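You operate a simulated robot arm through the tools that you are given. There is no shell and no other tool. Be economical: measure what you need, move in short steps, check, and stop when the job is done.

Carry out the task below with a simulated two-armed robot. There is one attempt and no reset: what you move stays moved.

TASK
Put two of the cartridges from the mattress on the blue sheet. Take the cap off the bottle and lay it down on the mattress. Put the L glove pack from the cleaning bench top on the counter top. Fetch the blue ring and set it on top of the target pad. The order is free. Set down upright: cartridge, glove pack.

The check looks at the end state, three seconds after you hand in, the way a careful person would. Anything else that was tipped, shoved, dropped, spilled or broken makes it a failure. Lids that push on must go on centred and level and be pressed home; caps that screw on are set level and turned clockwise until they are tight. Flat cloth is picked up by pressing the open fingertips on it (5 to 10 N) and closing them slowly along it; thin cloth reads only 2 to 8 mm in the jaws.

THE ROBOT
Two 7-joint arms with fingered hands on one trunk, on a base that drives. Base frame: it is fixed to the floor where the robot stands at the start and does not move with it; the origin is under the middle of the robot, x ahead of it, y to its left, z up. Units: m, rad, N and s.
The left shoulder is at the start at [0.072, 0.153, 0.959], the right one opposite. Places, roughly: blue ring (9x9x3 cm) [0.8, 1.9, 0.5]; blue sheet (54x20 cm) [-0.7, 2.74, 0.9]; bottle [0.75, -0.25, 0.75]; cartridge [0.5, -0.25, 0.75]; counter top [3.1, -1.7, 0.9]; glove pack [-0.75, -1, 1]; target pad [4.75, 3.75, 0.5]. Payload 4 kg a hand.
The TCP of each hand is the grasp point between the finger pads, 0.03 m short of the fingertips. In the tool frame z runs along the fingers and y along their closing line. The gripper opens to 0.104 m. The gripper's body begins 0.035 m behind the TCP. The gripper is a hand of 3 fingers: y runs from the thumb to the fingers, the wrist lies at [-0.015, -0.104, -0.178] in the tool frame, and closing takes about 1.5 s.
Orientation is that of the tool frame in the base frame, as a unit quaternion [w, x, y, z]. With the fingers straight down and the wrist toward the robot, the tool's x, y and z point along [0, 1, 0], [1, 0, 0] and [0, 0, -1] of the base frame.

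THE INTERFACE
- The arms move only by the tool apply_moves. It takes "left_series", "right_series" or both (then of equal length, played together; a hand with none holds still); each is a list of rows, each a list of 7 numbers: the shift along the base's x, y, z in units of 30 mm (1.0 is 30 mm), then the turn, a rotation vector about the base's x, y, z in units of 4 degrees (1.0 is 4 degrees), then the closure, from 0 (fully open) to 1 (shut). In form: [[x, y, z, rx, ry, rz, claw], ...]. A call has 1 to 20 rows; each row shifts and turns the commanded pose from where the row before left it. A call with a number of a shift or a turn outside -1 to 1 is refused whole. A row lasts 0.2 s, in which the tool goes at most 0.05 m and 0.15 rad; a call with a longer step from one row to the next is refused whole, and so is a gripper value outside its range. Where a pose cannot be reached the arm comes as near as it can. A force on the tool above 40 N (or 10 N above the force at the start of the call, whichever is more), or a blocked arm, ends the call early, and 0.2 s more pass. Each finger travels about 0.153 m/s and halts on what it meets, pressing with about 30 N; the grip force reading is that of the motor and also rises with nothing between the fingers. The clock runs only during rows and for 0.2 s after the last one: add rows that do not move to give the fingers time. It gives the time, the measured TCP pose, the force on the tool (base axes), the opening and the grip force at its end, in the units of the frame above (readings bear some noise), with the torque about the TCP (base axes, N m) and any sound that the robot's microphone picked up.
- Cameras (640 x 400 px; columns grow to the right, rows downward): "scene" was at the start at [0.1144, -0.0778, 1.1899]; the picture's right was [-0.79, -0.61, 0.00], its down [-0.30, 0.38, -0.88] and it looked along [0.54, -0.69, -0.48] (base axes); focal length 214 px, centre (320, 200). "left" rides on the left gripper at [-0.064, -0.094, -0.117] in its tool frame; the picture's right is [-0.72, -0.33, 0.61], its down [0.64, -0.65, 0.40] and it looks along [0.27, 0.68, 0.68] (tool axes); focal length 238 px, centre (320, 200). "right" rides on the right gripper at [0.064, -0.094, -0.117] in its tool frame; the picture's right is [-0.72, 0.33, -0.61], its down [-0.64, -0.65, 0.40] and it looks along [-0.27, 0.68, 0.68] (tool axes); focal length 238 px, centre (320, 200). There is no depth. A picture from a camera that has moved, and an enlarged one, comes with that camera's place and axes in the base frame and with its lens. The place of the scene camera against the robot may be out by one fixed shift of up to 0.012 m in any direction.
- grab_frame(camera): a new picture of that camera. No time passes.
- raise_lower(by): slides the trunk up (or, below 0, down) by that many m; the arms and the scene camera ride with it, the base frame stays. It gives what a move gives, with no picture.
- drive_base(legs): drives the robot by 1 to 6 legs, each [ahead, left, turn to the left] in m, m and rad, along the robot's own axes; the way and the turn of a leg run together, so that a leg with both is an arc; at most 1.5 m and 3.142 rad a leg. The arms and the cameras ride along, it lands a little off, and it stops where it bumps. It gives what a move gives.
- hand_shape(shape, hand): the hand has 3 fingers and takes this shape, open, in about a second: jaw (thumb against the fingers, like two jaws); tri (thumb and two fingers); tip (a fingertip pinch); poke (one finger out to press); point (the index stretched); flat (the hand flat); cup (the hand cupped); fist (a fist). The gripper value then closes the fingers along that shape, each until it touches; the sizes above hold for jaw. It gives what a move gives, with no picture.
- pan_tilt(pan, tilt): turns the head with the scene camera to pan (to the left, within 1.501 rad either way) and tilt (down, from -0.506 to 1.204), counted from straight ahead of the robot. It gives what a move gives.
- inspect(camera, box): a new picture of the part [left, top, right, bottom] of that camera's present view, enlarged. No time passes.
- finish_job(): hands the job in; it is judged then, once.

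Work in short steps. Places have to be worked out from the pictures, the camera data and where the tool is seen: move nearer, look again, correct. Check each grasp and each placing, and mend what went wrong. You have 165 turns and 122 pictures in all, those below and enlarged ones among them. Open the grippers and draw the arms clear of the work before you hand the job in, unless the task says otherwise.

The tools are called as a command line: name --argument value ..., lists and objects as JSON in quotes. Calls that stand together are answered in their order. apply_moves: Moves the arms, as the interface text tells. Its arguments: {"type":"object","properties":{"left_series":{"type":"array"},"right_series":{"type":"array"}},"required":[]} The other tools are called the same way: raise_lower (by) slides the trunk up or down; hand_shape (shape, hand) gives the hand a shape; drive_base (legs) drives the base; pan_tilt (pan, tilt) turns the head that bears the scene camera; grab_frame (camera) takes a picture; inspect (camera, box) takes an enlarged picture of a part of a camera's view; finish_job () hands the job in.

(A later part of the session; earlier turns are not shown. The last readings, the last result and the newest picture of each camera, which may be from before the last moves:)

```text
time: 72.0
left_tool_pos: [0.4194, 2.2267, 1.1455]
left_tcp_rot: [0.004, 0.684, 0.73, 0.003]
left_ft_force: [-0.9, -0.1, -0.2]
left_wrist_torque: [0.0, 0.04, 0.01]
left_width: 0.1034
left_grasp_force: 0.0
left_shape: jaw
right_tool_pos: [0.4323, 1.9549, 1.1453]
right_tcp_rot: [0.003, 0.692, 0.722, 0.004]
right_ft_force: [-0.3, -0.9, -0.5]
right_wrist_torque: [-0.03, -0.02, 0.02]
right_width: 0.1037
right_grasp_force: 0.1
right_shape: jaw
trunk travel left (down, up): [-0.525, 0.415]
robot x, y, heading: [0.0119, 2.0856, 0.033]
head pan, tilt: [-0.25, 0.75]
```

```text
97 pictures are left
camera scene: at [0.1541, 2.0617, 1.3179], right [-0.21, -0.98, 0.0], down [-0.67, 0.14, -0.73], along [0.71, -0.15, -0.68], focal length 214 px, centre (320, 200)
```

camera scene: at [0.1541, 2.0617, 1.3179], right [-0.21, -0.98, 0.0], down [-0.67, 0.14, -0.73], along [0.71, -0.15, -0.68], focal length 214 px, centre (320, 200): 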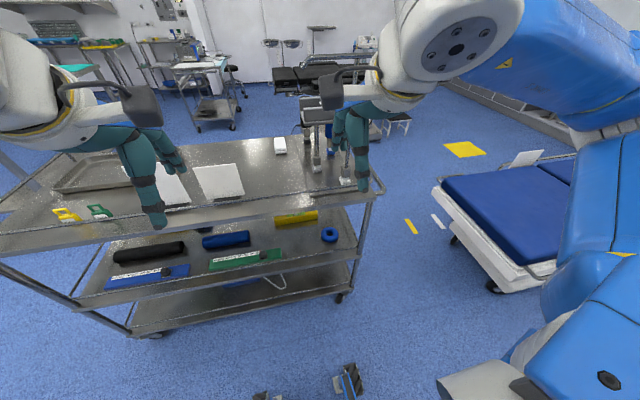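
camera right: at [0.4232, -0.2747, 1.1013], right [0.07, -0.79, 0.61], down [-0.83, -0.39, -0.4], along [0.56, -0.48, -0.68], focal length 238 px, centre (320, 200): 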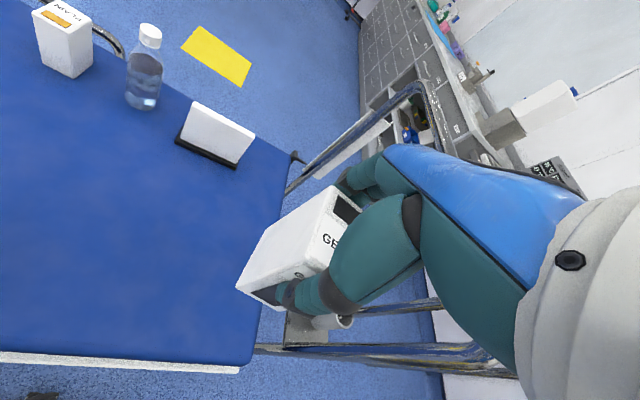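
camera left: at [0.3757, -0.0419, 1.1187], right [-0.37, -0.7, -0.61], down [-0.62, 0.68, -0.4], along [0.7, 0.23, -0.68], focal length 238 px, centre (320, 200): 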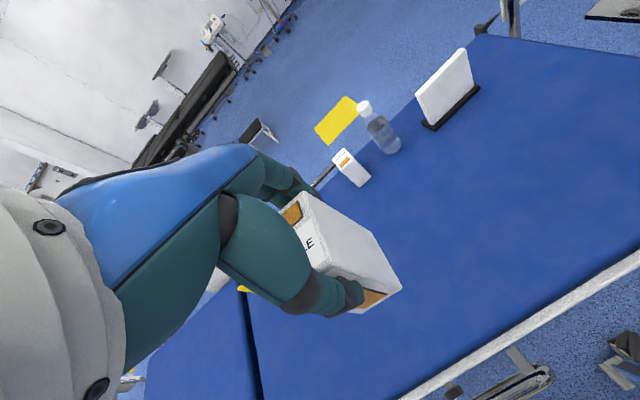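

Ring ≈(0.75,1.885). I lower the trunk to look under the top tray and judge the gap.

raise_lower --by -0.35

pan_tilt --pan -0.25 --tilt 0.5

grab_frame --camera "scene"

grab_frame --camera "right"

```text
time: 75.4
left_tool_pos: [0.4184, 2.2259, 0.7954]
left_tcp_rot: [0.003, 0.683, 0.73, 0.003]
left_ft_force: [-0.1, 0.9, 0.0]
left_wrist_torque: [-0.02, 0.03, 0.04]
left_width: 0.1038
left_grasp_force: 0.1
left_shape: jaw
right_tool_pos: [0.4326, 1.9553, 0.7952]
right_tcp_rot: [0.003, 0.692, 0.722, 0.003]
right_ft_force: [-0.5, 0.1, 0.2]
right_wrist_torque: [-0.04, 0.02, 0.02]
right_width: 0.1035
right_grasp_force: 0.1
right_shape: jaw
trunk travel left (down, up): [-0.175, 0.765]
robot x, y, heading: [0.0134, 2.08, 0.039]
head pan, tilt: [-0.25, 0.75]
```

```text
time: 76.1
left_tool_pos: [0.4201, 2.2255, 0.7952]
left_tcp_rot: [0.004, 0.683, 0.731, 0.002]
left_ft_force: [-0.6, 0.2, -0.1]
left_wrist_torque: [-0.01, 0.02, 0.01]
left_width: 0.1035
left_grasp_force: 0.0
left_shape: jaw
right_tool_pos: [0.431, 1.9554, 0.7949]
right_tcp_rot: [0.003, 0.692, 0.722, 0.003]
right_ft_force: [-0.3, 0.4, 0.2]
right_wrist_torque: [0.01, 0.03, 0.01]
right_width: 0.1038
right_grasp_force: 0.1
right_shape: jaw
trunk travel left (down, up): [-0.175, 0.765]
robot x, y, heading: [0.0108, 2.084, 0.039]
head pan, tilt: [-0.25, 0.499]
```

```text
96 pictures are left
camera scene: at [0.1613, 2.0601, 0.9897], right [-0.21, -0.98, 0.0], down [-0.47, 0.1, -0.88], along [0.86, -0.18, -0.48], focal length 214 px, centre (320, 200)
```

scene: 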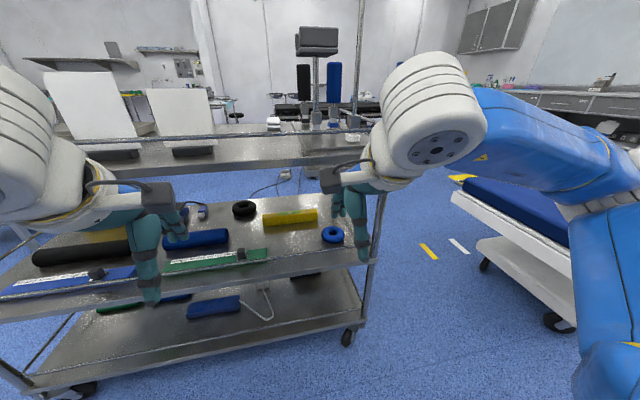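

```text
95 pictures are left
camera right: at [0.3335, 2.014, 0.9123], right [0.35, -0.7, 0.62], down [-0.62, -0.67, -0.41], along [0.7, -0.24, -0.67], focal length 238 px, centre (320, 200)
```

right: 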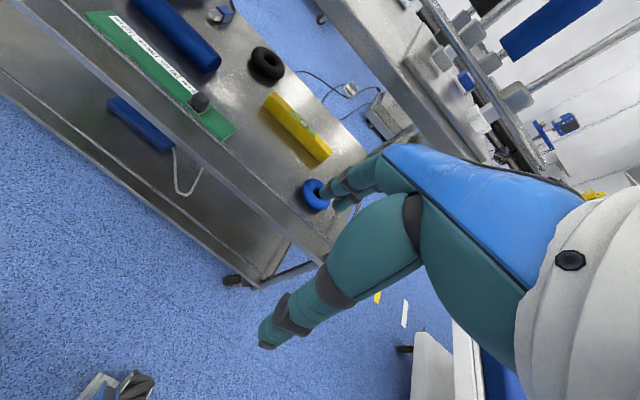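

Ring centre triangulates to (0.738,1.896,≈0.51); shelf edge x≈0.63, upper tray underside ≈0.80, a post at y≈1.80. The left hand pitched ~60° fits best, so I strafe right so that the ring lies to the left.

drive_base --legs '[[0, 0, -0.039], [0.03, -0.32, 0]]'

grab_frame --camera "scene"

```text
time: 78.7
left_tool_pos: [0.4534, 1.892, 0.7948]
left_tcp_rot: [0.004, 0.698, 0.716, 0.002]
left_ft_force: [1.2, -0.1, 0.1]
left_wrist_torque: [-0.01, 0.01, 0.0]
left_width: 0.1037
left_grasp_force: 0.0
left_shape: jaw
right_tool_pos: [0.455, 1.6204, 0.7949]
right_tcp_rot: [0.004, 0.706, 0.708, 0.003]
right_ft_force: [-0.7, 0.4, -0.2]
right_wrist_torque: [-0.02, 0.04, 0.0]
right_width: 0.1037
right_grasp_force: 0.0
right_shape: jaw
trunk travel left (down, up): [-0.175, 0.765]
robot x, y, heading: [0.0489, 1.7626, -0.001]
head pan, tilt: [-0.25, 0.499]
```

```text
94 pictures are left
camera scene: at [0.1895, 1.7376, 0.9898], right [-0.25, -0.97, 0.0], down [-0.47, 0.12, -0.88], along [0.85, -0.22, -0.48], focal length 214 px, centre (320, 200)
```

scene: 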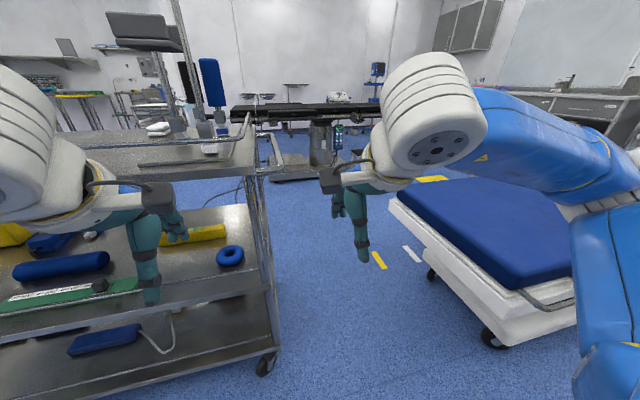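

Ring confirmed at about (0.742,1.89). I yaw the left hand −88° and bring it down in front of the cart.

apply_moves --left_series '[[0, 0, -0.2, 0, 0, -1, 0], [0, 0, -0.2, 0, 0, -1, 0], [0, 0, -0.2, 0, 0, -1, 0], [0, 0, -0.2, 0, 0, -1, 0], [0, 0, -0.2, 0, 0, -1, 0], [0, 0, -0.2, 0, 0, -1, 0], [0, 0, -0.2, 0, 0, -1, 0], [0, 0, -0.2, 0, 0, -1, 0], [0, 0, -0.2, 0, 0, -1, 0], [0, 0, -0.2, 0, 0, -1, 0], [0, 0, -0.2, 0, 0, -1, 0], [0, 0, -0.2, 0, 0, -1, 0], [0, 0, -0.2, 0, 0, -1, 0], [0, 0, -0.2, 0, 0, -1, 0], [0, 0, -0.2, 0, 0, -1, 0], [0, 0, -0.2, 0, 0, -1, 0], [0, 0, -0.2, 0, 0, -1, 0], [0, 0, -0.2, 0, 0, -1, 0], [0, 0, -0.2, 0, 0, -1, 0], [0, 0, -0.2, 0, 0, -1, 0]]'

apply_moves --left_series '[[0, 0, 0, 0, 0, -1, 0], [0, 0, 0, 0, 0, -1, 0], [0, 0, 0, 0, -1, 0, 0], [0, 0, 0, 0, -1, 0, 0], [0, 0, 0, 0, -1, 0, 0], [0, 0, 0, 0, -1, 0, 0], [0, 0, 0, 0, -1, 0, 0], [0, 0, 0, 0, -1, 0, 0], [0, 0, 0, 0, -1, 0, 0], [0, 0, 0, 0, -0.5, 0, 0]]'

grab_frame --camera "left"

grab_frame --camera "scene"

```text
time: 82.9
left_tool_pos: [0.4524, 1.8897, 0.6771]
left_tcp_rot: [0.005, 0.995, 0.099, -0.001]
left_ft_force: [-0.8, 0.4, 0.1]
left_wrist_torque: [-0.03, 0.0, 0.02]
left_width: 0.1038
left_grasp_force: 0.1
left_shape: jaw
right_tool_pos: [0.4551, 1.6193, 0.7947]
right_tcp_rot: [0.004, 0.707, 0.707, 0.004]
right_ft_force: [-0.1, -0.2, -0.1]
right_wrist_torque: [-0.03, 0.01, 0.05]
right_width: 0.104
right_grasp_force: 0.1
right_shape: jaw
trunk travel left (down, up): [-0.175, 0.765]
robot x, y, heading: [0.0428, 1.7616, -0.001]
head pan, tilt: [-0.25, 0.499]
```

```text
time: 85.1
left_tool_pos: [0.4533, 1.8904, 0.6761]
left_tcp_rot: [0.013, 0.966, 0.028, 0.258]
left_ft_force: [0.2, 0.5, -0.9]
left_wrist_torque: [0.01, 0.05, 0.0]
left_width: 0.1035
left_grasp_force: 0.1
left_shape: jaw
right_tool_pos: [0.4548, 1.6199, 0.7953]
right_tcp_rot: [0.004, 0.706, 0.708, 0.004]
right_ft_force: [0.1, 0.0, 0.4]
right_wrist_torque: [-0.02, -0.02, -0.01]
right_width: 0.1037
right_grasp_force: 0.0
right_shape: jaw
trunk travel left (down, up): [-0.175, 0.765]
robot x, y, heading: [0.0431, 1.7631, -0.003]
head pan, tilt: [-0.25, 0.499]
```

```text
93 pictures are left
camera left: at [0.3355, 1.9815, 0.7411], right [-0.33, 0.28, -0.9], down [0.72, 0.69, -0.06], along [0.6, -0.67, -0.43], focal length 238 px, centre (320, 200)
```

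left: 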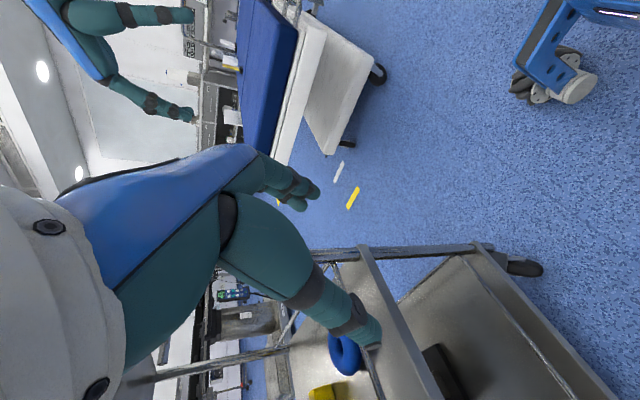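

```text
92 pictures are left
camera scene: at [0.1894, 1.7355, 0.9898], right [-0.25, -0.97, 0.0], down [-0.47, 0.12, -0.88], along [0.85, -0.22, -0.48], focal length 214 px, centre (320, 200)
```

scene: 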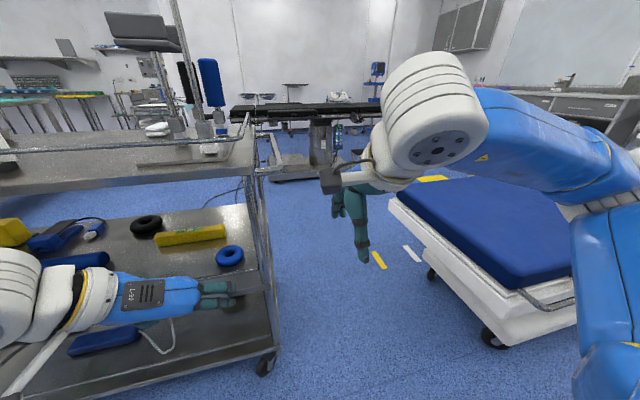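

The hand is in place in front of the cart. I zoom on the shelf to see whether its front edge has a raised rail.

inspect --camera "scene" --box '[120, 120, 320, 320]'

inspect --camera "left" --box '[240, 230, 480, 400]'

```text
2.00 times, centred on (220, 220) of scene
camera zoom: at [0.1894, 1.7355, 0.9898], right [-0.25, -0.97, 0.0], down [-0.47, 0.12, -0.88], along [0.85, -0.22, -0.48], focal length 429 px, centre (520, 160)
```

zoom: 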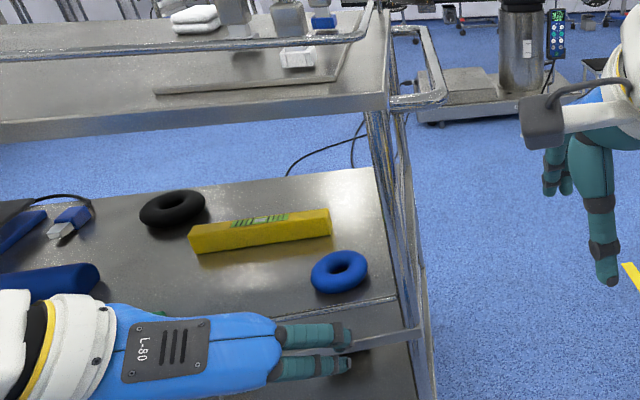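

```text
2.35 times, centred on (360, 315) of left
camera zoom: at [0.3355, 1.9815, 0.7411], right [-0.33, 0.28, -0.9], down [0.72, 0.69, -0.06], along [0.6, -0.67, -0.43], focal length 561 px, centre (226, -71)
```

zoom: 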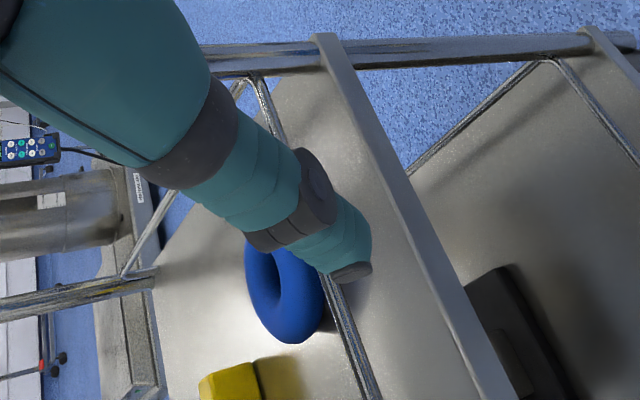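

There is a thin guard rail (z≈0.55) at the shelf front and a corner post at y≈1.80. I turn the left hand +50° in yaw and steepen it so the fingers bulge stays clear of the post, then look.

apply_moves --left_series '[[0, 0, 0, 0, 0, 1, 0], [0, 0, 0, 0, 0, 1, 0], [0, 0, 0, 0, 0, 1, 0], [0, 0, 0, 0, 0, 1, 0], [0, 0, 0, 0, 0, 1, 0], [0, 0, 0, 0, 0, 1, 0], [0, 0, 0, 0, 0, 1, 0], [0, 0, 0, 0, 0, 1, 0], [0, 0, 0, 0, 0, 1, 0], [0, 0, 0, 0, 0, 1, 0], [0, 0, 0, 0, 0, 1, 0], [0, 0, 0, 0, 0, 1, 0], [0, 0, 0, 0, 0, 0.5, 0], [0, 0, -0.6, -0.64, 0.54, 0, 0], [0, 0, -0.6, -0.64, 0.54, 0, 0], [0, 0, -0.6, -0.64, 0.54, 0, 0], [1, 0.15, -0.5, 0, 0, 0, 0], [1, 0.15, 0, 0, 0, 0, 0], [0.5, 0.1, 0, 0, 0, 0, 0]]'

grab_frame --camera "left"

grab_frame --camera "scene"

```text
time: 89.1
left_tool_pos: [0.563, 1.8895, 0.6232]
left_tcp_rot: [-0.063, 0.889, 0.42, 0.17]
left_ft_force: [0.4, 0.5, -0.4]
left_wrist_torque: [0.01, 0.03, 0.01]
left_width: 0.1039
left_grasp_force: 0.0
left_shape: jaw
left hand out of reach, approached as far as the arm can: row 1, 2, 3, 4, 5, 8
right_tool_pos: [0.4543, 1.6186, 0.7952]
right_tcp_rot: [0.004, 0.706, 0.708, 0.004]
right_ft_force: [-0.5, 0.6, -0.8]
right_wrist_torque: [-0.01, 0.02, -0.02]
right_width: 0.1035
right_grasp_force: 0.0
right_shape: jaw
trunk travel left (down, up): [-0.175, 0.765]
robot x, y, heading: [0.0387, 1.7631, 0.001]
head pan, tilt: [-0.25, 0.499]
```

```text
89 pictures are left
camera left: at [0.4247, 1.8744, 0.7067], right [-0.52, -0.16, -0.84], down [-0.02, 0.99, -0.17], along [0.85, -0.07, -0.52], focal length 238 px, centre (320, 200)
```

left: 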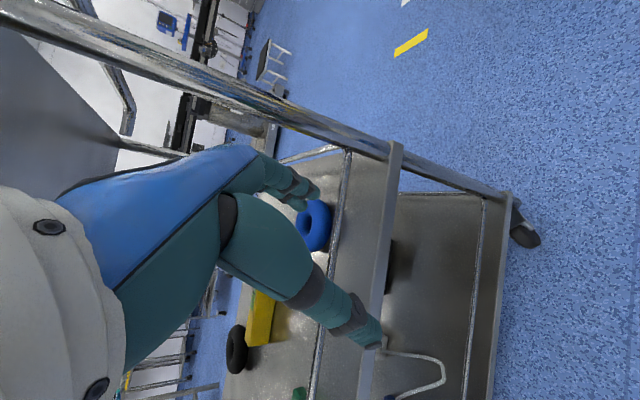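

```text
88 pictures are left
camera scene: at [0.1896, 1.7351, 0.9898], right [-0.25, -0.97, 0.0], down [-0.47, 0.12, -0.88], along [0.85, -0.22, -0.48], focal length 214 px, centre (320, 200)
```

scene: 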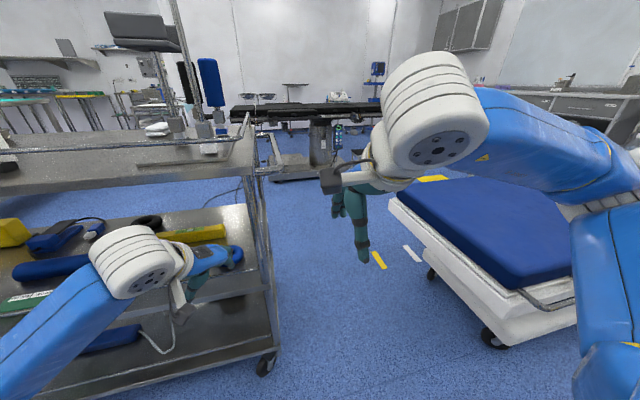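

Ring reads (0.741,1.890). I advance over the rail at z≈0.605 to above the ring, then check.

apply_moves --left_series '[[0.9, 0, -0.1, 0, 0, 0, 0], [0.9, 0, -0.1, 0, 0, 0, 0], [0.9, 0, -0.1, 0, 0, 0, 0], [0.9, 0, -0.1, 0, 0, 0, 0], [0.9, 0, -0.1, 0, 0, 0, 0], [0.9, 0, -0.1, 0, 0, 0, 0], [0.5, 0, 0, 0, 0, 0, 0]]'

grab_frame --camera "left"

inspect --camera "scene" --box '[120, 120, 320, 320]'

```text
time: 90.7
left_tool_pos: [0.7406, 1.8907, 0.606]
left_tcp_rot: [-0.062, 0.89, 0.419, 0.171]
left_ft_force: [-0.2, 0.5, -0.3]
left_wrist_torque: [0.02, -0.01, 0.04]
left_width: 0.1036
left_grasp_force: 0.1
left_shape: jaw
right_tool_pos: [0.4535, 1.6193, 0.7959]
right_tcp_rot: [0.004, 0.706, 0.708, 0.004]
right_ft_force: [0.4, 0.4, 0.0]
right_wrist_torque: [0.01, 0.0, 0.01]
right_width: 0.1036
right_grasp_force: 0.1
right_shape: jaw
trunk travel left (down, up): [-0.175, 0.765]
robot x, y, heading: [0.0432, 1.7634, -0.006]
head pan, tilt: [-0.25, 0.499]
```

```text
87 pictures are left
camera left: at [0.6018, 1.8748, 0.6886], right [-0.52, -0.16, -0.84], down [-0.02, 0.99, -0.17], along [0.85, -0.07, -0.52], focal length 238 px, centre (320, 200)
```

left: 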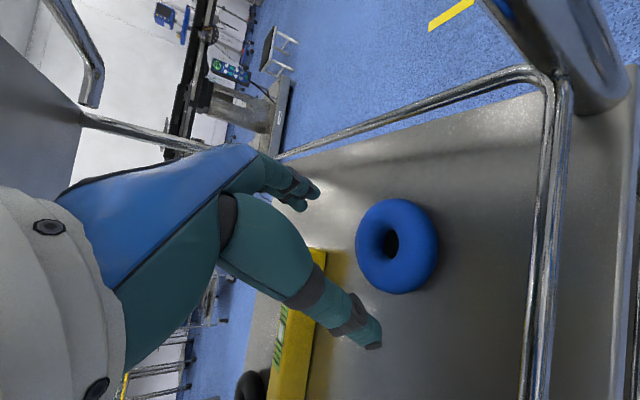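

```text
2.00 times, centred on (220, 220) of scene
camera zoom: at [0.19, 1.7348, 0.9897], right [-0.25, -0.97, 0.0], down [-0.47, 0.12, -0.88], along [0.85, -0.22, -0.48], focal length 429 px, centre (520, 160)
```

zoom: 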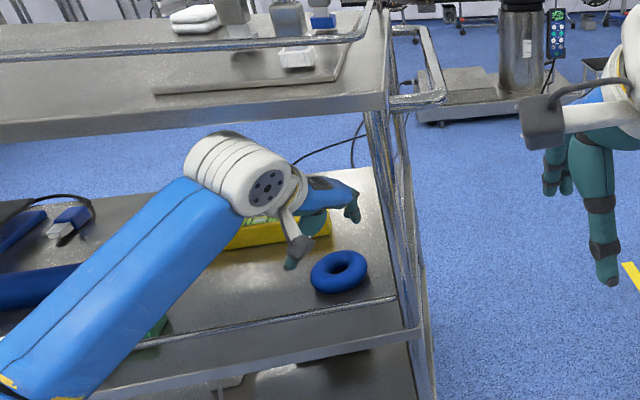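

Ring centre refined to (0.752,1.890), z≈0.503. I correct slightly and descend to z≈0.54, checking alignment.

apply_moves --left_series '[[0.25, -0.16, -0.5, 0, 0, 0, 0], [0, 0, -0.6, 0, 0, 0, 0], [0, 0, -0.6, 0, 0, 0, 0], [0, 0, -0.4, 0, 0, 0, 0]]'

grab_frame --camera "left"

```text
time: 91.7
left_tool_pos: [0.7464, 1.8863, 0.5419]
left_tcp_rot: [-0.063, 0.89, 0.419, 0.17]
left_ft_force: [0.2, 0.2, 0.0]
left_wrist_torque: [0.02, -0.01, 0.01]
left_width: 0.1036
left_grasp_force: 0.1
left_shape: jaw
right_tool_pos: [0.4542, 1.6195, 0.7955]
right_tcp_rot: [0.004, 0.707, 0.708, 0.005]
right_ft_force: [-0.1, -1.0, 0.4]
right_wrist_torque: [-0.03, 0.01, -0.02]
right_width: 0.1036
right_grasp_force: 0.0
right_shape: jaw
trunk travel left (down, up): [-0.175, 0.765]
robot x, y, heading: [0.0416, 1.7629, -0.001]
head pan, tilt: [-0.25, 0.499]
```

```text
85 pictures are left
camera left: at [0.6083, 1.8701, 0.6252], right [-0.52, -0.16, -0.84], down [-0.02, 0.99, -0.17], along [0.85, -0.07, -0.52], focal length 238 px, centre (320, 200)
```

left: 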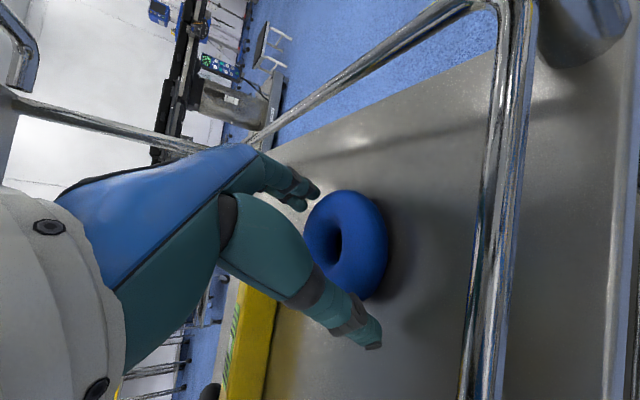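

The fingers straddle the ring. I descend the last 2 cm and close.

apply_moves --left_series '[[0.13, 0, -0.35, 0, 0, 0, 0], [0, 0, -0.3, 0, 0, 0, 0], [0, 0, 0, 0, 0, 0, 0.2], [0, 0, 0, 0, 0, 0, 0.5], [0, 0, 0, 0, 0, 0, 0.8], [0, 0, 0, 0, 0, 0, 1], [0, 0, 0, 0, 0, 0, 1], [0, 0, 0, 0, 0, 0, 1]]'

grab_frame --camera "left"

```text
time: 93.5
left_tool_pos: [0.7485, 1.8838, 0.5289]
left_tcp_rot: [-0.061, 0.889, 0.419, 0.174]
left_ft_force: [-1.1, -3.3, 27.2]
left_wrist_torque: [-0.2, -0.43, 0.02]
left_width: 0.0881
left_grasp_force: 29.9
left_shape: jaw
right_tool_pos: [0.4512, 1.6181, 0.7978]
right_tcp_rot: [0.005, 0.706, 0.708, 0.006]
right_ft_force: [0.9, 0.3, 0.0]
right_wrist_torque: [0.02, 0.0, -0.02]
right_width: 0.1038
right_grasp_force: 0.1
right_shape: jaw
trunk travel left (down, up): [-0.175, 0.765]
robot x, y, heading: [0.0442, 1.767, -0.001]
head pan, tilt: [-0.25, 0.499]
```

```text
84 pictures are left
camera left: at [0.61, 1.8682, 0.6108], right [-0.51, -0.15, -0.84], down [-0.02, 0.99, -0.17], along [0.86, -0.07, -0.51], focal length 238 px, centre (320, 200)
```

left: 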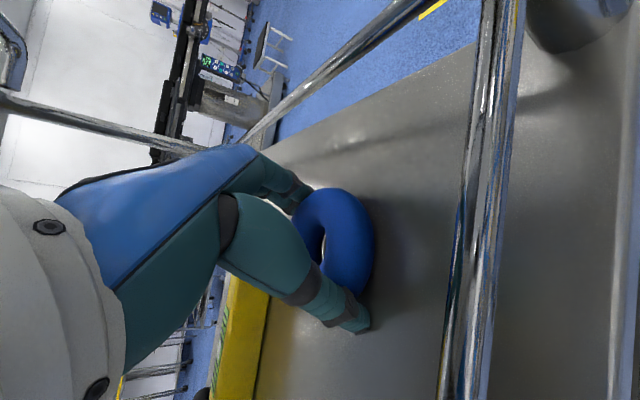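

Gripped at 8.8 cm; the tips press the shelf, so I lift a few cm and verify the ring comes along.

apply_moves --left_series '[[0, 0, 0.4, 0, 0, 0, 1], [0, 0, 0.6, 0, 0, 0, 1], [0, 0, 0.8, 0, 0, 0, 1], [0, 0, 0.8, 0, 0, 0, 1]]'

grab_frame --camera "left"

```text
time: 94.5
left_tool_pos: [0.7503, 1.8849, 0.6017]
left_tcp_rot: [-0.064, 0.889, 0.419, 0.171]
left_ft_force: [0.3, 0.6, -1.6]
left_wrist_torque: [0.04, -0.01, -0.02]
left_width: 0.0881
left_grasp_force: 29.4
left_shape: jaw
right_tool_pos: [0.4537, 1.619, 0.796]
right_tcp_rot: [0.004, 0.707, 0.707, 0.004]
right_ft_force: [0.0, 0.4, 0.7]
right_wrist_torque: [0.0, -0.03, -0.02]
right_width: 0.1038
right_grasp_force: 0.0
right_shape: jaw
trunk travel left (down, up): [-0.175, 0.765]
robot x, y, heading: [0.0453, 1.7626, -0.003]
head pan, tilt: [-0.25, 0.499]
```

```text
83 pictures are left
camera left: at [0.6128, 1.869, 0.6851], right [-0.52, -0.16, -0.84], down [-0.02, 0.99, -0.17], along [0.85, -0.07, -0.52], focal length 238 px, centre (320, 200)
```

left: 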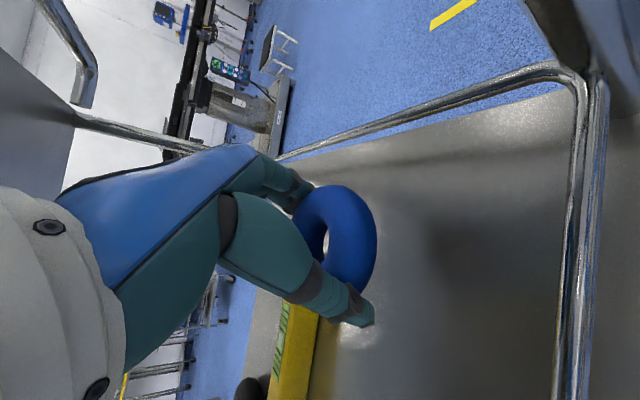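

Ring is held. I back out in two steps, raising slightly before crossing the rail.

apply_moves --left_series '[[-0.7, 0, 0, 0, 0, 0, 1], [-0.7, 0, 0.3, 0, 0, 0, 1], [-0.2, 0, 0.5, 0, 0, 0, 1], [-0.8, 0, 0.2, 0, 0, 0, 1], [-1, 0, 0.2, 0, 0, 0, 1], [-1, 0, 0.2, 0, 0, 0, 1], [-1, 0, 0, 0, 0, 0, 1], [-1, 0, 0, 0, 0, 0, 1], [-1, 0, 0, 0, 0, 0, 1], [-1, 0, 0, 0, 0, 0, 1], [-1, 0, 0, 0, 0, 0, 1]]'

grab_frame --camera "left"

```text
time: 96.9
left_tool_pos: [0.4841, 1.8806, 0.6442]
left_tcp_rot: [-0.064, 0.89, 0.419, 0.171]
left_ft_force: [-0.2, 1.0, -0.6]
left_wrist_torque: [0.01, -0.03, -0.02]
left_width: 0.0879
left_grasp_force: 29.6
left_shape: jaw
left hand out of reach, approached as far as the arm can: row 11
right_tool_pos: [0.454, 1.6179, 0.7941]
right_tcp_rot: [0.002, 0.706, 0.708, 0.003]
right_ft_force: [-0.1, -0.1, 0.3]
right_wrist_torque: [0.04, 0.01, -0.03]
right_width: 0.1036
right_grasp_force: 0.0
right_shape: jaw
trunk travel left (down, up): [-0.175, 0.765]
robot x, y, heading: [0.0428, 1.7606, -0.006]
head pan, tilt: [-0.25, 0.499]
```

```text
82 pictures are left
camera left: at [0.3458, 1.864, 0.7278], right [-0.52, -0.15, -0.84], down [-0.02, 0.99, -0.17], along [0.85, -0.07, -0.52], focal length 238 px, centre (320, 200)
```

left: 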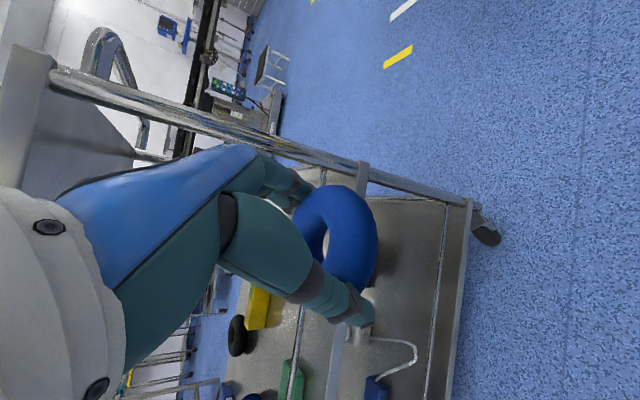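

Ring is clear of the cart. I raise the trunk, back off slightly and strafe left past the cart's north end.

raise_lower --by 0.4

drive_base --legs '[[-0.06, 0, 0], [0, 1.45, 0]]'

pan_tilt --pan 0.0 --tilt 0.4

grab_frame --camera "scene"

```text
time: 100.7
left_tool_pos: [0.4847, 1.8791, 1.0442]
left_tcp_rot: [-0.063, 0.89, 0.42, 0.169]
left_ft_force: [0.9, -0.6, -1.0]
left_wrist_torque: [0.02, -0.03, 0.0]
left_width: 0.0877
left_grasp_force: 30.6
left_shape: jaw
right_tool_pos: [0.4559, 1.6189, 1.195]
right_tcp_rot: [0.003, 0.707, 0.708, 0.004]
right_ft_force: [0.6, 0.1, 0.2]
right_wrist_torque: [0.0, 0.0, -0.01]
right_width: 0.1036
right_grasp_force: 0.0
right_shape: jaw
trunk travel left (down, up): [-0.575, 0.365]
robot x, y, heading: [0.0451, 1.7637, 0.002]
head pan, tilt: [-0.25, 0.499]
```

```text
time: 108.5
left_tool_pos: [0.4214, 3.3252, 1.0438]
left_tcp_rot: [-0.064, 0.888, 0.422, 0.17]
left_ft_force: [-0.1, -0.3, -1.2]
left_wrist_torque: [0.01, -0.02, 0.03]
left_width: 0.0876
left_grasp_force: 30.1
left_shape: jaw
right_tool_pos: [0.3924, 3.0618, 1.1954]
right_tcp_rot: [0.004, 0.704, 0.71, 0.004]
right_ft_force: [-1.0, -0.4, -0.5]
right_wrist_torque: [0.01, 0.01, -0.02]
right_width: 0.1035
right_grasp_force: 0.0
right_shape: jaw
trunk travel left (down, up): [-0.575, 0.365]
robot x, y, heading: [-0.0188, 3.2113, 0.007]
head pan, tilt: [-0.25, 0.499]
```

```text
time: 109.2
left_tool_pos: [0.4189, 3.3276, 1.0456]
left_tcp_rot: [-0.063, 0.888, 0.422, 0.171]
left_ft_force: [-0.5, 0.0, -0.4]
left_wrist_torque: [-0.01, -0.01, -0.02]
left_width: 0.0875
left_grasp_force: 30.5
left_shape: jaw
right_tool_pos: [0.3915, 3.0647, 1.1956]
right_tcp_rot: [0.005, 0.704, 0.71, 0.004]
right_ft_force: [0.5, -0.3, -0.9]
right_wrist_torque: [0.0, 0.02, -0.01]
right_width: 0.1036
right_grasp_force: 0.0
right_shape: jaw
trunk travel left (down, up): [-0.575, 0.365]
robot x, y, heading: [-0.0212, 3.2059, -0.0]
head pan, tilt: [0.0, 0.4]
```

```text
81 pictures are left
camera scene: at [0.1317, 3.202, 1.3989], right [0.0, -1.0, 0.0], down [-0.39, 0.0, -0.92], along [0.92, 0.0, -0.39], focal length 214 px, centre (320, 200)
```

scene: 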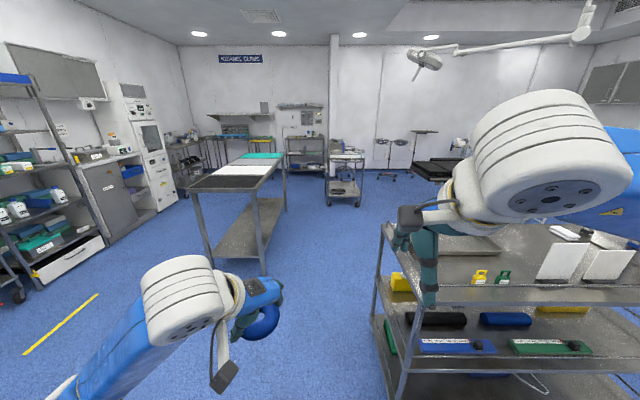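

I zoom into the far area where the target pad should be (pixel ≈(295,155)).

inspect --camera "scene" --box '[170, 80, 390, 220]'

```text
2.86 times, centred on (280, 150) of scene
camera zoom: at [0.1317, 3.202, 1.3989], right [0.0, -1.0, 0.0], down [-0.39, 0.0, -0.92], along [0.92, 0.0, -0.39], focal length 613 px, centre (434, 343)
```

zoom: 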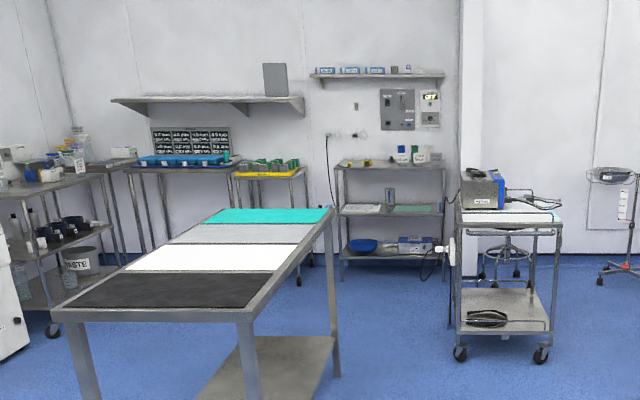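

The white patterned pad on the rack's middle shelf (left end, ≈(4.8,3.77,0.5)) looks like the target pad. I raise the trunk a bit and drive ahead between the table and cart.

raise_lower --by 0.15

drive_base --legs '[[1.5, 0.0, 0], [0.7, 0.05, 0]]'

grab_frame --camera "scene"

```text
time: 111.0
left_tool_pos: [0.4197, 3.3273, 1.1945]
left_tcp_rot: [-0.063, 0.888, 0.422, 0.171]
left_ft_force: [-0.3, -0.3, -1.1]
left_wrist_torque: [0.03, 0.03, -0.02]
left_width: 0.0876
left_grasp_force: 30.4
left_shape: jaw
right_tool_pos: [0.3899, 3.0647, 1.3452]
right_tcp_rot: [0.004, 0.704, 0.71, 0.004]
right_ft_force: [-0.1, 1.1, -0.4]
right_wrist_torque: [0.04, -0.04, 0.01]
right_width: 0.104
right_grasp_force: 0.1
right_shape: jaw
trunk travel left (down, up): [-0.725, 0.215]
robot x, y, heading: [-0.0242, 3.2045, 0.007]
head pan, tilt: [0.0, 0.4]
```

```text
time: 121.9
left_tool_pos: [2.6261, 3.4128, 1.1965]
left_tcp_rot: [-0.064, 0.886, 0.427, 0.171]
left_ft_force: [-0.4, -0.3, -1.5]
left_wrist_torque: [0.01, 0.04, -0.03]
left_width: 0.0875
left_grasp_force: 29.8
left_shape: jaw
right_tool_pos: [2.6005, 3.1495, 1.3473]
right_tcp_rot: [0.005, 0.7, 0.714, 0.005]
right_ft_force: [-0.5, 0.1, -0.1]
right_wrist_torque: [0.01, -0.01, 0.0]
right_width: 0.104
right_grasp_force: 0.0
right_shape: jaw
trunk travel left (down, up): [-0.725, 0.215]
robot x, y, heading: [2.1921, 3.2838, 0.015]
head pan, tilt: [0.0, 0.4]
```

```text
79 pictures are left
camera scene: at [2.3399, 3.2839, 1.5492], right [0.02, -1.0, 0.0], down [-0.39, -0.01, -0.92], along [0.92, 0.01, -0.39], focal length 214 px, centre (320, 200)
```

scene: 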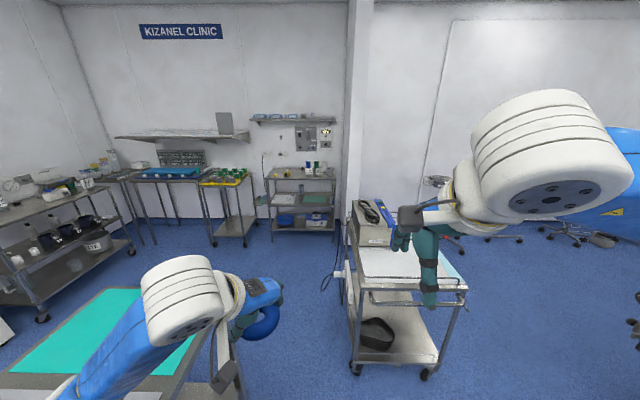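

The lane y≈3.39 passes both table corner (2.78,3.67) and cart (y≤3.06). I drive through and veer left toward the rack.

drive_base --legs '[[0.05, 0.09, -0.015], [0.85, 0.02, 0], [0.75, 0.24, 0]]'

pan_tilt --pan 0.1 --tilt 0.7

grab_frame --camera "scene"

```text
time: 131.1
left_tool_pos: [4.3017, 3.7563, 1.1961]
left_tcp_rot: [-0.063, 0.888, 0.421, 0.173]
left_ft_force: [0.0, 0.4, -0.7]
left_wrist_torque: [0.0, 0.0, 0.01]
left_width: 0.0877
left_grasp_force: 30.2
left_shape: jaw
right_tool_pos: [4.2735, 3.4954, 1.347]
right_tcp_rot: [0.004, 0.705, 0.709, 0.005]
right_ft_force: [-1.2, 0.1, 0.3]
right_wrist_torque: [0.01, -0.02, 0.04]
right_width: 0.1039
right_grasp_force: 0.0
right_shape: jaw
trunk travel left (down, up): [-0.725, 0.215]
robot x, y, heading: [3.8656, 3.6396, 0.003]
head pan, tilt: [0.0, 0.4]
```

```text
time: 131.9
left_tool_pos: [4.3033, 3.7569, 1.1958]
left_tcp_rot: [-0.063, 0.889, 0.42, 0.172]
left_ft_force: [-0.6, -0.1, -1.3]
left_wrist_torque: [0.0, 0.0, 0.04]
left_width: 0.0876
left_grasp_force: 29.8
left_shape: jaw
right_tool_pos: [4.2727, 3.4947, 1.3478]
right_tcp_rot: [0.005, 0.705, 0.709, 0.005]
right_ft_force: [-1.1, 0.0, -0.4]
right_wrist_torque: [0.02, -0.02, -0.02]
right_width: 0.1038
right_grasp_force: 0.0
right_shape: jaw
trunk travel left (down, up): [-0.725, 0.215]
robot x, y, heading: [3.8659, 3.6386, -0.003]
head pan, tilt: [0.099, 0.7]
```

```text
78 pictures are left
camera scene: at [4.0093, 3.6411, 1.5221], right [0.1, -0.99, 0.0], down [-0.64, -0.06, -0.76], along [0.76, 0.08, -0.65], focal length 214 px, centre (320, 200)
```

scene: 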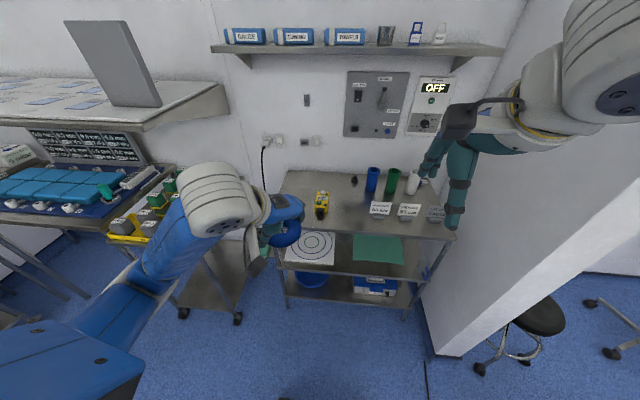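

The target pad (concentric circles) is on the middle shelf at ≈(4.77,3.78). I lower the trunk to view the gap and the ring.

raise_lower --by -0.55

pan_tilt --pan 0.1 --tilt 0.45

grab_frame --camera "scene"

grab_frame --camera "left"

```text
refused: -0.55 is not a number from -0.4 to 0.4
```

```text
time: 132.7
left_tool_pos: [4.3034, 3.7571, 1.1961]
left_tcp_rot: [-0.062, 0.889, 0.42, 0.172]
left_ft_force: [0.5, -0.4, -1.0]
left_wrist_torque: [-0.02, 0.01, 0.01]
left_width: 0.0876
left_grasp_force: 29.7
left_shape: jaw
right_tool_pos: [4.273, 3.495, 1.3474]
right_tcp_rot: [0.005, 0.705, 0.709, 0.006]
right_ft_force: [0.4, -0.5, -0.1]
right_wrist_torque: [-0.01, -0.01, -0.02]
right_width: 0.1037
right_grasp_force: 0.1
right_shape: jaw
trunk travel left (down, up): [-0.725, 0.215]
robot x, y, heading: [3.8704, 3.639, 0.003]
head pan, tilt: [0.099, 0.45]
```

```text
77 pictures are left
camera scene: at [4.0162, 3.6419, 1.5442], right [0.1, -0.99, 0.0], down [-0.44, -0.04, -0.9], along [0.89, 0.09, -0.44], focal length 214 px, centre (320, 200)
```

scene: 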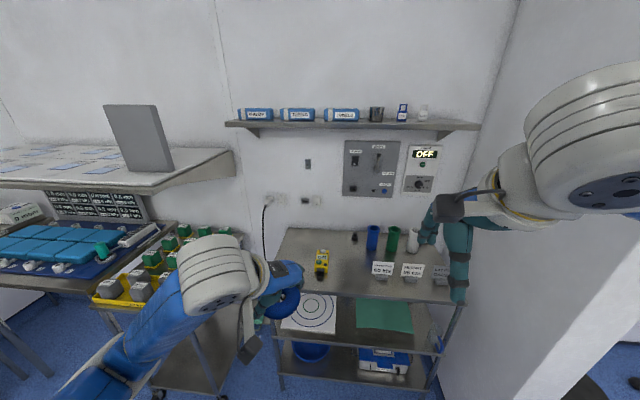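

```text
76 pictures are left
camera left: at [4.164, 3.7402, 1.2789], right [-0.52, -0.16, -0.84], down [-0.02, 0.99, -0.17], along [0.85, -0.07, -0.51], focal length 238 px, centre (320, 200)
```

left: 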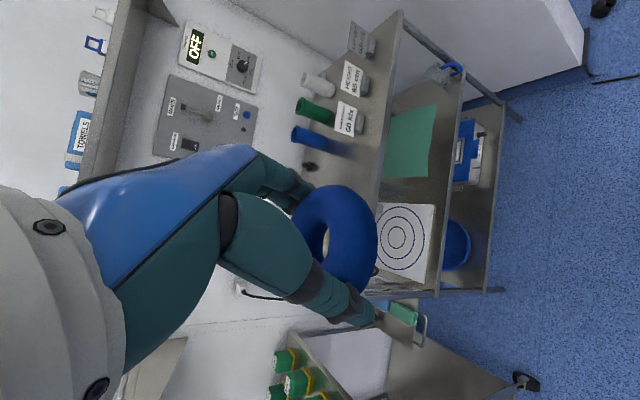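

Lowering in two steps.

raise_lower --by -0.4

raise_lower --by -0.15

grab_frame --camera "scene"

grab_frame --camera "left"

```text
time: 136.5
left_tool_pos: [4.301, 3.7558, 0.7955]
left_tcp_rot: [-0.063, 0.888, 0.421, 0.172]
left_ft_force: [0.3, 0.5, -0.4]
left_wrist_torque: [0.0, 0.01, -0.02]
left_width: 0.0877
left_grasp_force: 29.6
left_shape: jaw
right_tool_pos: [4.2732, 3.4943, 0.9466]
right_tcp_rot: [0.005, 0.705, 0.709, 0.005]
right_ft_force: [-0.1, 0.0, -0.9]
right_wrist_torque: [0.0, -0.02, -0.01]
right_width: 0.1037
right_grasp_force: 0.0
right_shape: jaw
trunk travel left (down, up): [-0.325, 0.615]
robot x, y, heading: [3.866, 3.637, 0.005]
head pan, tilt: [0.099, 0.45]
```

```text
time: 138.3
left_tool_pos: [4.3021, 3.7568, 0.6472]
left_tcp_rot: [-0.063, 0.889, 0.421, 0.172]
left_ft_force: [-0.3, 0.0, -1.3]
left_wrist_torque: [-0.05, -0.01, -0.01]
left_width: 0.0874
left_grasp_force: 30.1
left_shape: jaw
right_tool_pos: [4.2721, 3.4952, 0.7983]
right_tcp_rot: [0.005, 0.705, 0.709, 0.005]
right_ft_force: [0.2, -0.2, 0.6]
right_wrist_torque: [-0.02, 0.0, 0.0]
right_width: 0.1038
right_grasp_force: 0.0
right_shape: jaw
trunk travel left (down, up): [-0.175, 0.765]
robot x, y, heading: [3.863, 3.635, 0.005]
head pan, tilt: [0.099, 0.45]
```

```text
75 pictures are left
camera scene: at [4.0147, 3.642, 0.9943], right [0.1, -0.99, 0.0], down [-0.43, -0.04, -0.9], along [0.89, 0.09, -0.44], focal length 214 px, centre (320, 200)
```

scene: 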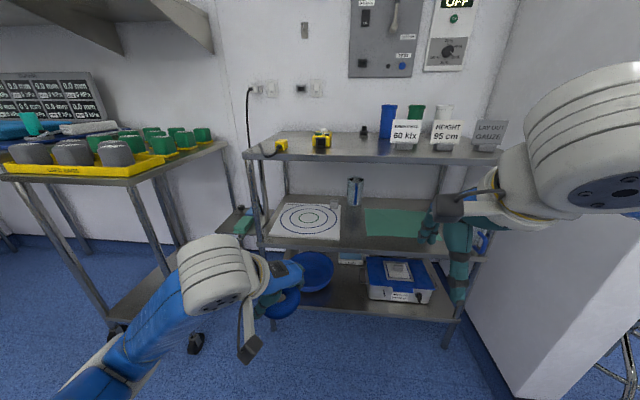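

```text
74 pictures are left
camera left: at [4.1631, 3.7403, 0.7291], right [-0.52, -0.16, -0.84], down [-0.02, 0.99, -0.17], along [0.85, -0.07, -0.51], focal length 238 px, centre (320, 200)
```

left: 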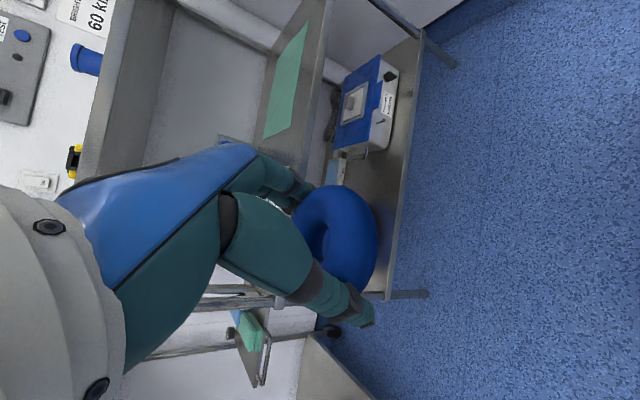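

Re-triangulation puts the pad at about (4.73,3.757) with its surface near z≈0.56 and the upper shelf lip at ≈0.84, so the gap is tight. I drive 0.16 m closer and lean the hand 15° flatter to keep the wrist low and outside.

drive_base --legs '[[0.16, 0, -0.005]]'

apply_moves --left_series '[[0, 0, 0.1, 0.72, -0.6, 0, 1], [0, 0, 0.1, 0.72, -0.6, 0, 1], [0, 0, 0.1, 0.72, -0.6, 0, 1], [0, 0, 0.2, 0.72, -0.6, 0, 1]]'

grab_frame --camera "scene"

grab_frame --camera "left"

```text
time: 139.7
left_tool_pos: [4.4616, 3.753, 0.6454]
left_tcp_rot: [-0.062, 0.89, 0.418, 0.171]
left_ft_force: [0.5, 0.7, -1.6]
left_wrist_torque: [0.02, 0.01, 0.01]
left_width: 0.0877
left_grasp_force: 30.0
left_shape: jaw
right_tool_pos: [4.4299, 3.4923, 0.7973]
right_tcp_rot: [0.004, 0.707, 0.707, 0.005]
right_ft_force: [0.8, 0.2, 0.1]
right_wrist_torque: [0.01, 0.01, 0.02]
right_width: 0.1039
right_grasp_force: 0.0
right_shape: jaw
trunk travel left (down, up): [-0.175, 0.765]
robot x, y, heading: [4.021, 3.635, -0.006]
head pan, tilt: [0.099, 0.45]
```

```text
time: 140.7
left_tool_pos: [4.4799, 3.7471, 0.6649]
left_tcp_rot: [-0.116, 0.862, 0.401, 0.287]
left_ft_force: [-0.3, 0.7, -0.5]
left_wrist_torque: [-0.01, 0.0, 0.02]
left_width: 0.0875
left_grasp_force: 30.2
left_shape: jaw
left hand out of reach, approached as far as the arm can: row 1, 2, 3, 4
right_tool_pos: [4.4283, 3.492, 0.7982]
right_tcp_rot: [0.007, 0.708, 0.707, 0.006]
right_ft_force: [0.2, -0.5, 1.0]
right_wrist_torque: [0.01, -0.02, 0.02]
right_width: 0.1036
right_grasp_force: 0.1
right_shape: jaw
trunk travel left (down, up): [-0.175, 0.765]
robot x, y, heading: [4.0251, 3.6365, -0.007]
head pan, tilt: [0.099, 0.45]
```

```text
73 pictures are left
camera scene: at [4.1724, 3.6406, 0.9942], right [0.09, -1.0, 0.0], down [-0.44, -0.04, -0.9], along [0.9, 0.09, -0.44], focal length 214 px, centre (320, 200)
```

scene: 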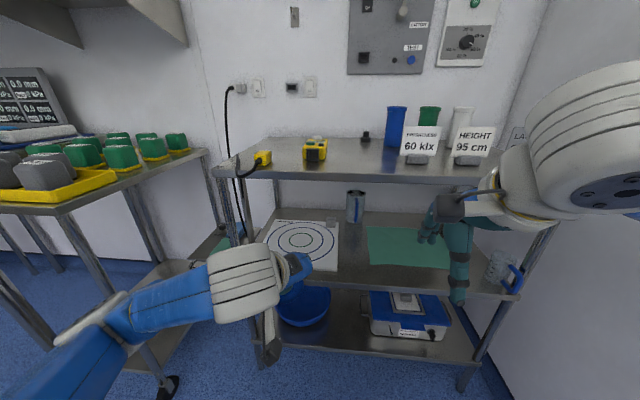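

```text
72 pictures are left
camera left: at [4.3295, 3.7173, 0.7186], right [-0.37, 0.03, -0.93], down [-0.01, 1.0, 0.03], along [0.93, 0.02, -0.37], focal length 238 px, centre (320, 200)
```

left: 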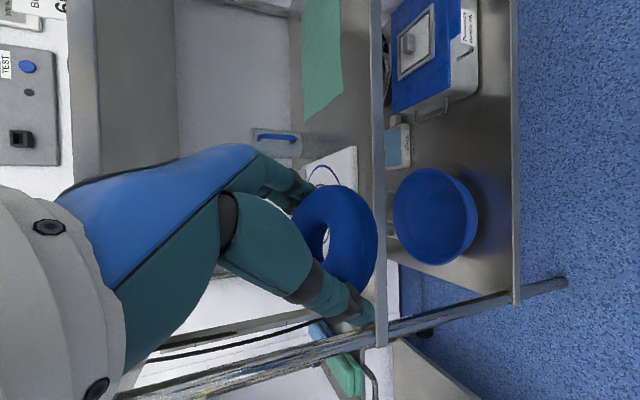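

Pad spans x 4.61–4.87, y 3.64–3.905, centre ≈(4.74,3.77), surface ≈0.558. I move the ring in to over its centre, dipping to z≈0.63.

apply_moves --left_series '[[0.9, 0, -0.3, 0, 0, 0, 1], [0.9, 0, -0.3, 0, 0, 0, 1], [0.9, 0.05, -0.3, 0, 0, 0, 1], [0.9, 0.05, -0.2, 0, 0, 0, 1], [0.9, 0.05, 0, 0, 0, 0, 1], [0.9, 0.05, 0, 0, 0, 0, 1], [0.9, 0, 0, 0, 0, 0, 1], [0.9, 0, 0, 0, 0, 0, 1], [0.9, 0, 0, 0, 0, 0, 1]]'

grab_frame --camera "scene"

grab_frame --camera "left"

```text
time: 142.7
left_tool_pos: [4.7253, 3.7553, 0.6316]
left_tcp_rot: [-0.116, 0.862, 0.402, 0.286]
left_ft_force: [0.2, 0.5, -1.8]
left_wrist_torque: [0.0, 0.02, -0.01]
left_width: 0.0874
left_grasp_force: 30.0
left_shape: jaw
right_tool_pos: [4.4285, 3.492, 0.7975]
right_tcp_rot: [0.004, 0.708, 0.706, 0.006]
right_ft_force: [-0.9, 0.1, -0.4]
right_wrist_torque: [-0.02, 0.01, 0.06]
right_width: 0.1038
right_grasp_force: 0.0
right_shape: jaw
trunk travel left (down, up): [-0.175, 0.765]
robot x, y, heading: [4.0221, 3.6351, -0.004]
head pan, tilt: [0.099, 0.45]
```

```text
71 pictures are left
camera scene: at [4.1732, 3.6404, 0.9941], right [0.09, -1.0, 0.0], down [-0.44, -0.04, -0.9], along [0.89, 0.09, -0.44], focal length 214 px, centre (320, 200)
```

scene: 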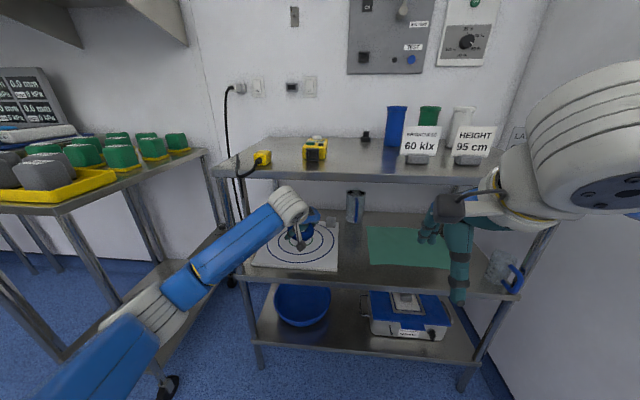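

```text
70 pictures are left
camera left: at [4.575, 3.7253, 0.685], right [-0.37, 0.03, -0.93], down [-0.01, 1.0, 0.03], along [0.93, 0.02, -0.37], focal length 238 px, centre (320, 200)
```

left: 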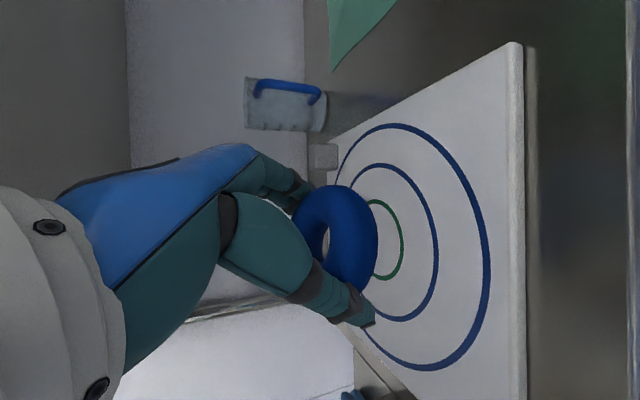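

The target's centre reads (4.757,3.767), ring centre ≈(4.736,3.767). I shift +15 mm and lower until contact.

apply_moves --left_series '[[0.5, 0, -0.2, 0, 0, 0, 1], [0, 0, -0.2, 0, 0, 0, 1], [0, 0, -0.2, 0, 0, 0, 1], [0, 0, -0.15, 0, 0, 0, 1], [0, 0, 0, 0, 0, 0, 1]]'

grab_frame --camera "left"

```text
time: 143.9
left_tool_pos: [4.7385, 3.7528, 0.607]
left_tcp_rot: [-0.115, 0.862, 0.402, 0.287]
left_ft_force: [0.5, 0.1, -1.2]
left_wrist_torque: [0.03, -0.05, 0.02]
left_width: 0.0874
left_grasp_force: 30.4
left_shape: jaw
right_tool_pos: [4.4285, 3.4917, 0.7966]
right_tcp_rot: [0.006, 0.708, 0.707, 0.004]
right_ft_force: [-0.7, 0.1, 0.7]
right_wrist_torque: [0.0, -0.02, -0.01]
right_width: 0.1036
right_grasp_force: 0.2
right_shape: jaw
trunk travel left (down, up): [-0.175, 0.765]
robot x, y, heading: [4.0259, 3.6394, -0.005]
head pan, tilt: [0.099, 0.45]
```

```text
69 pictures are left
camera left: at [4.5883, 3.7233, 0.6617], right [-0.37, 0.03, -0.93], down [-0.01, 1.0, 0.03], along [0.93, 0.02, -0.37], focal length 238 px, centre (320, 200)
```

left: 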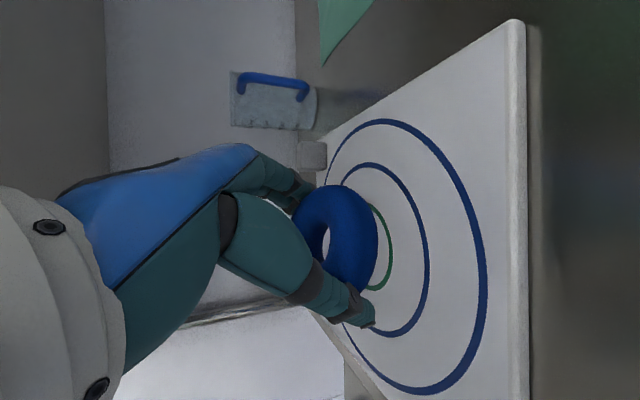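

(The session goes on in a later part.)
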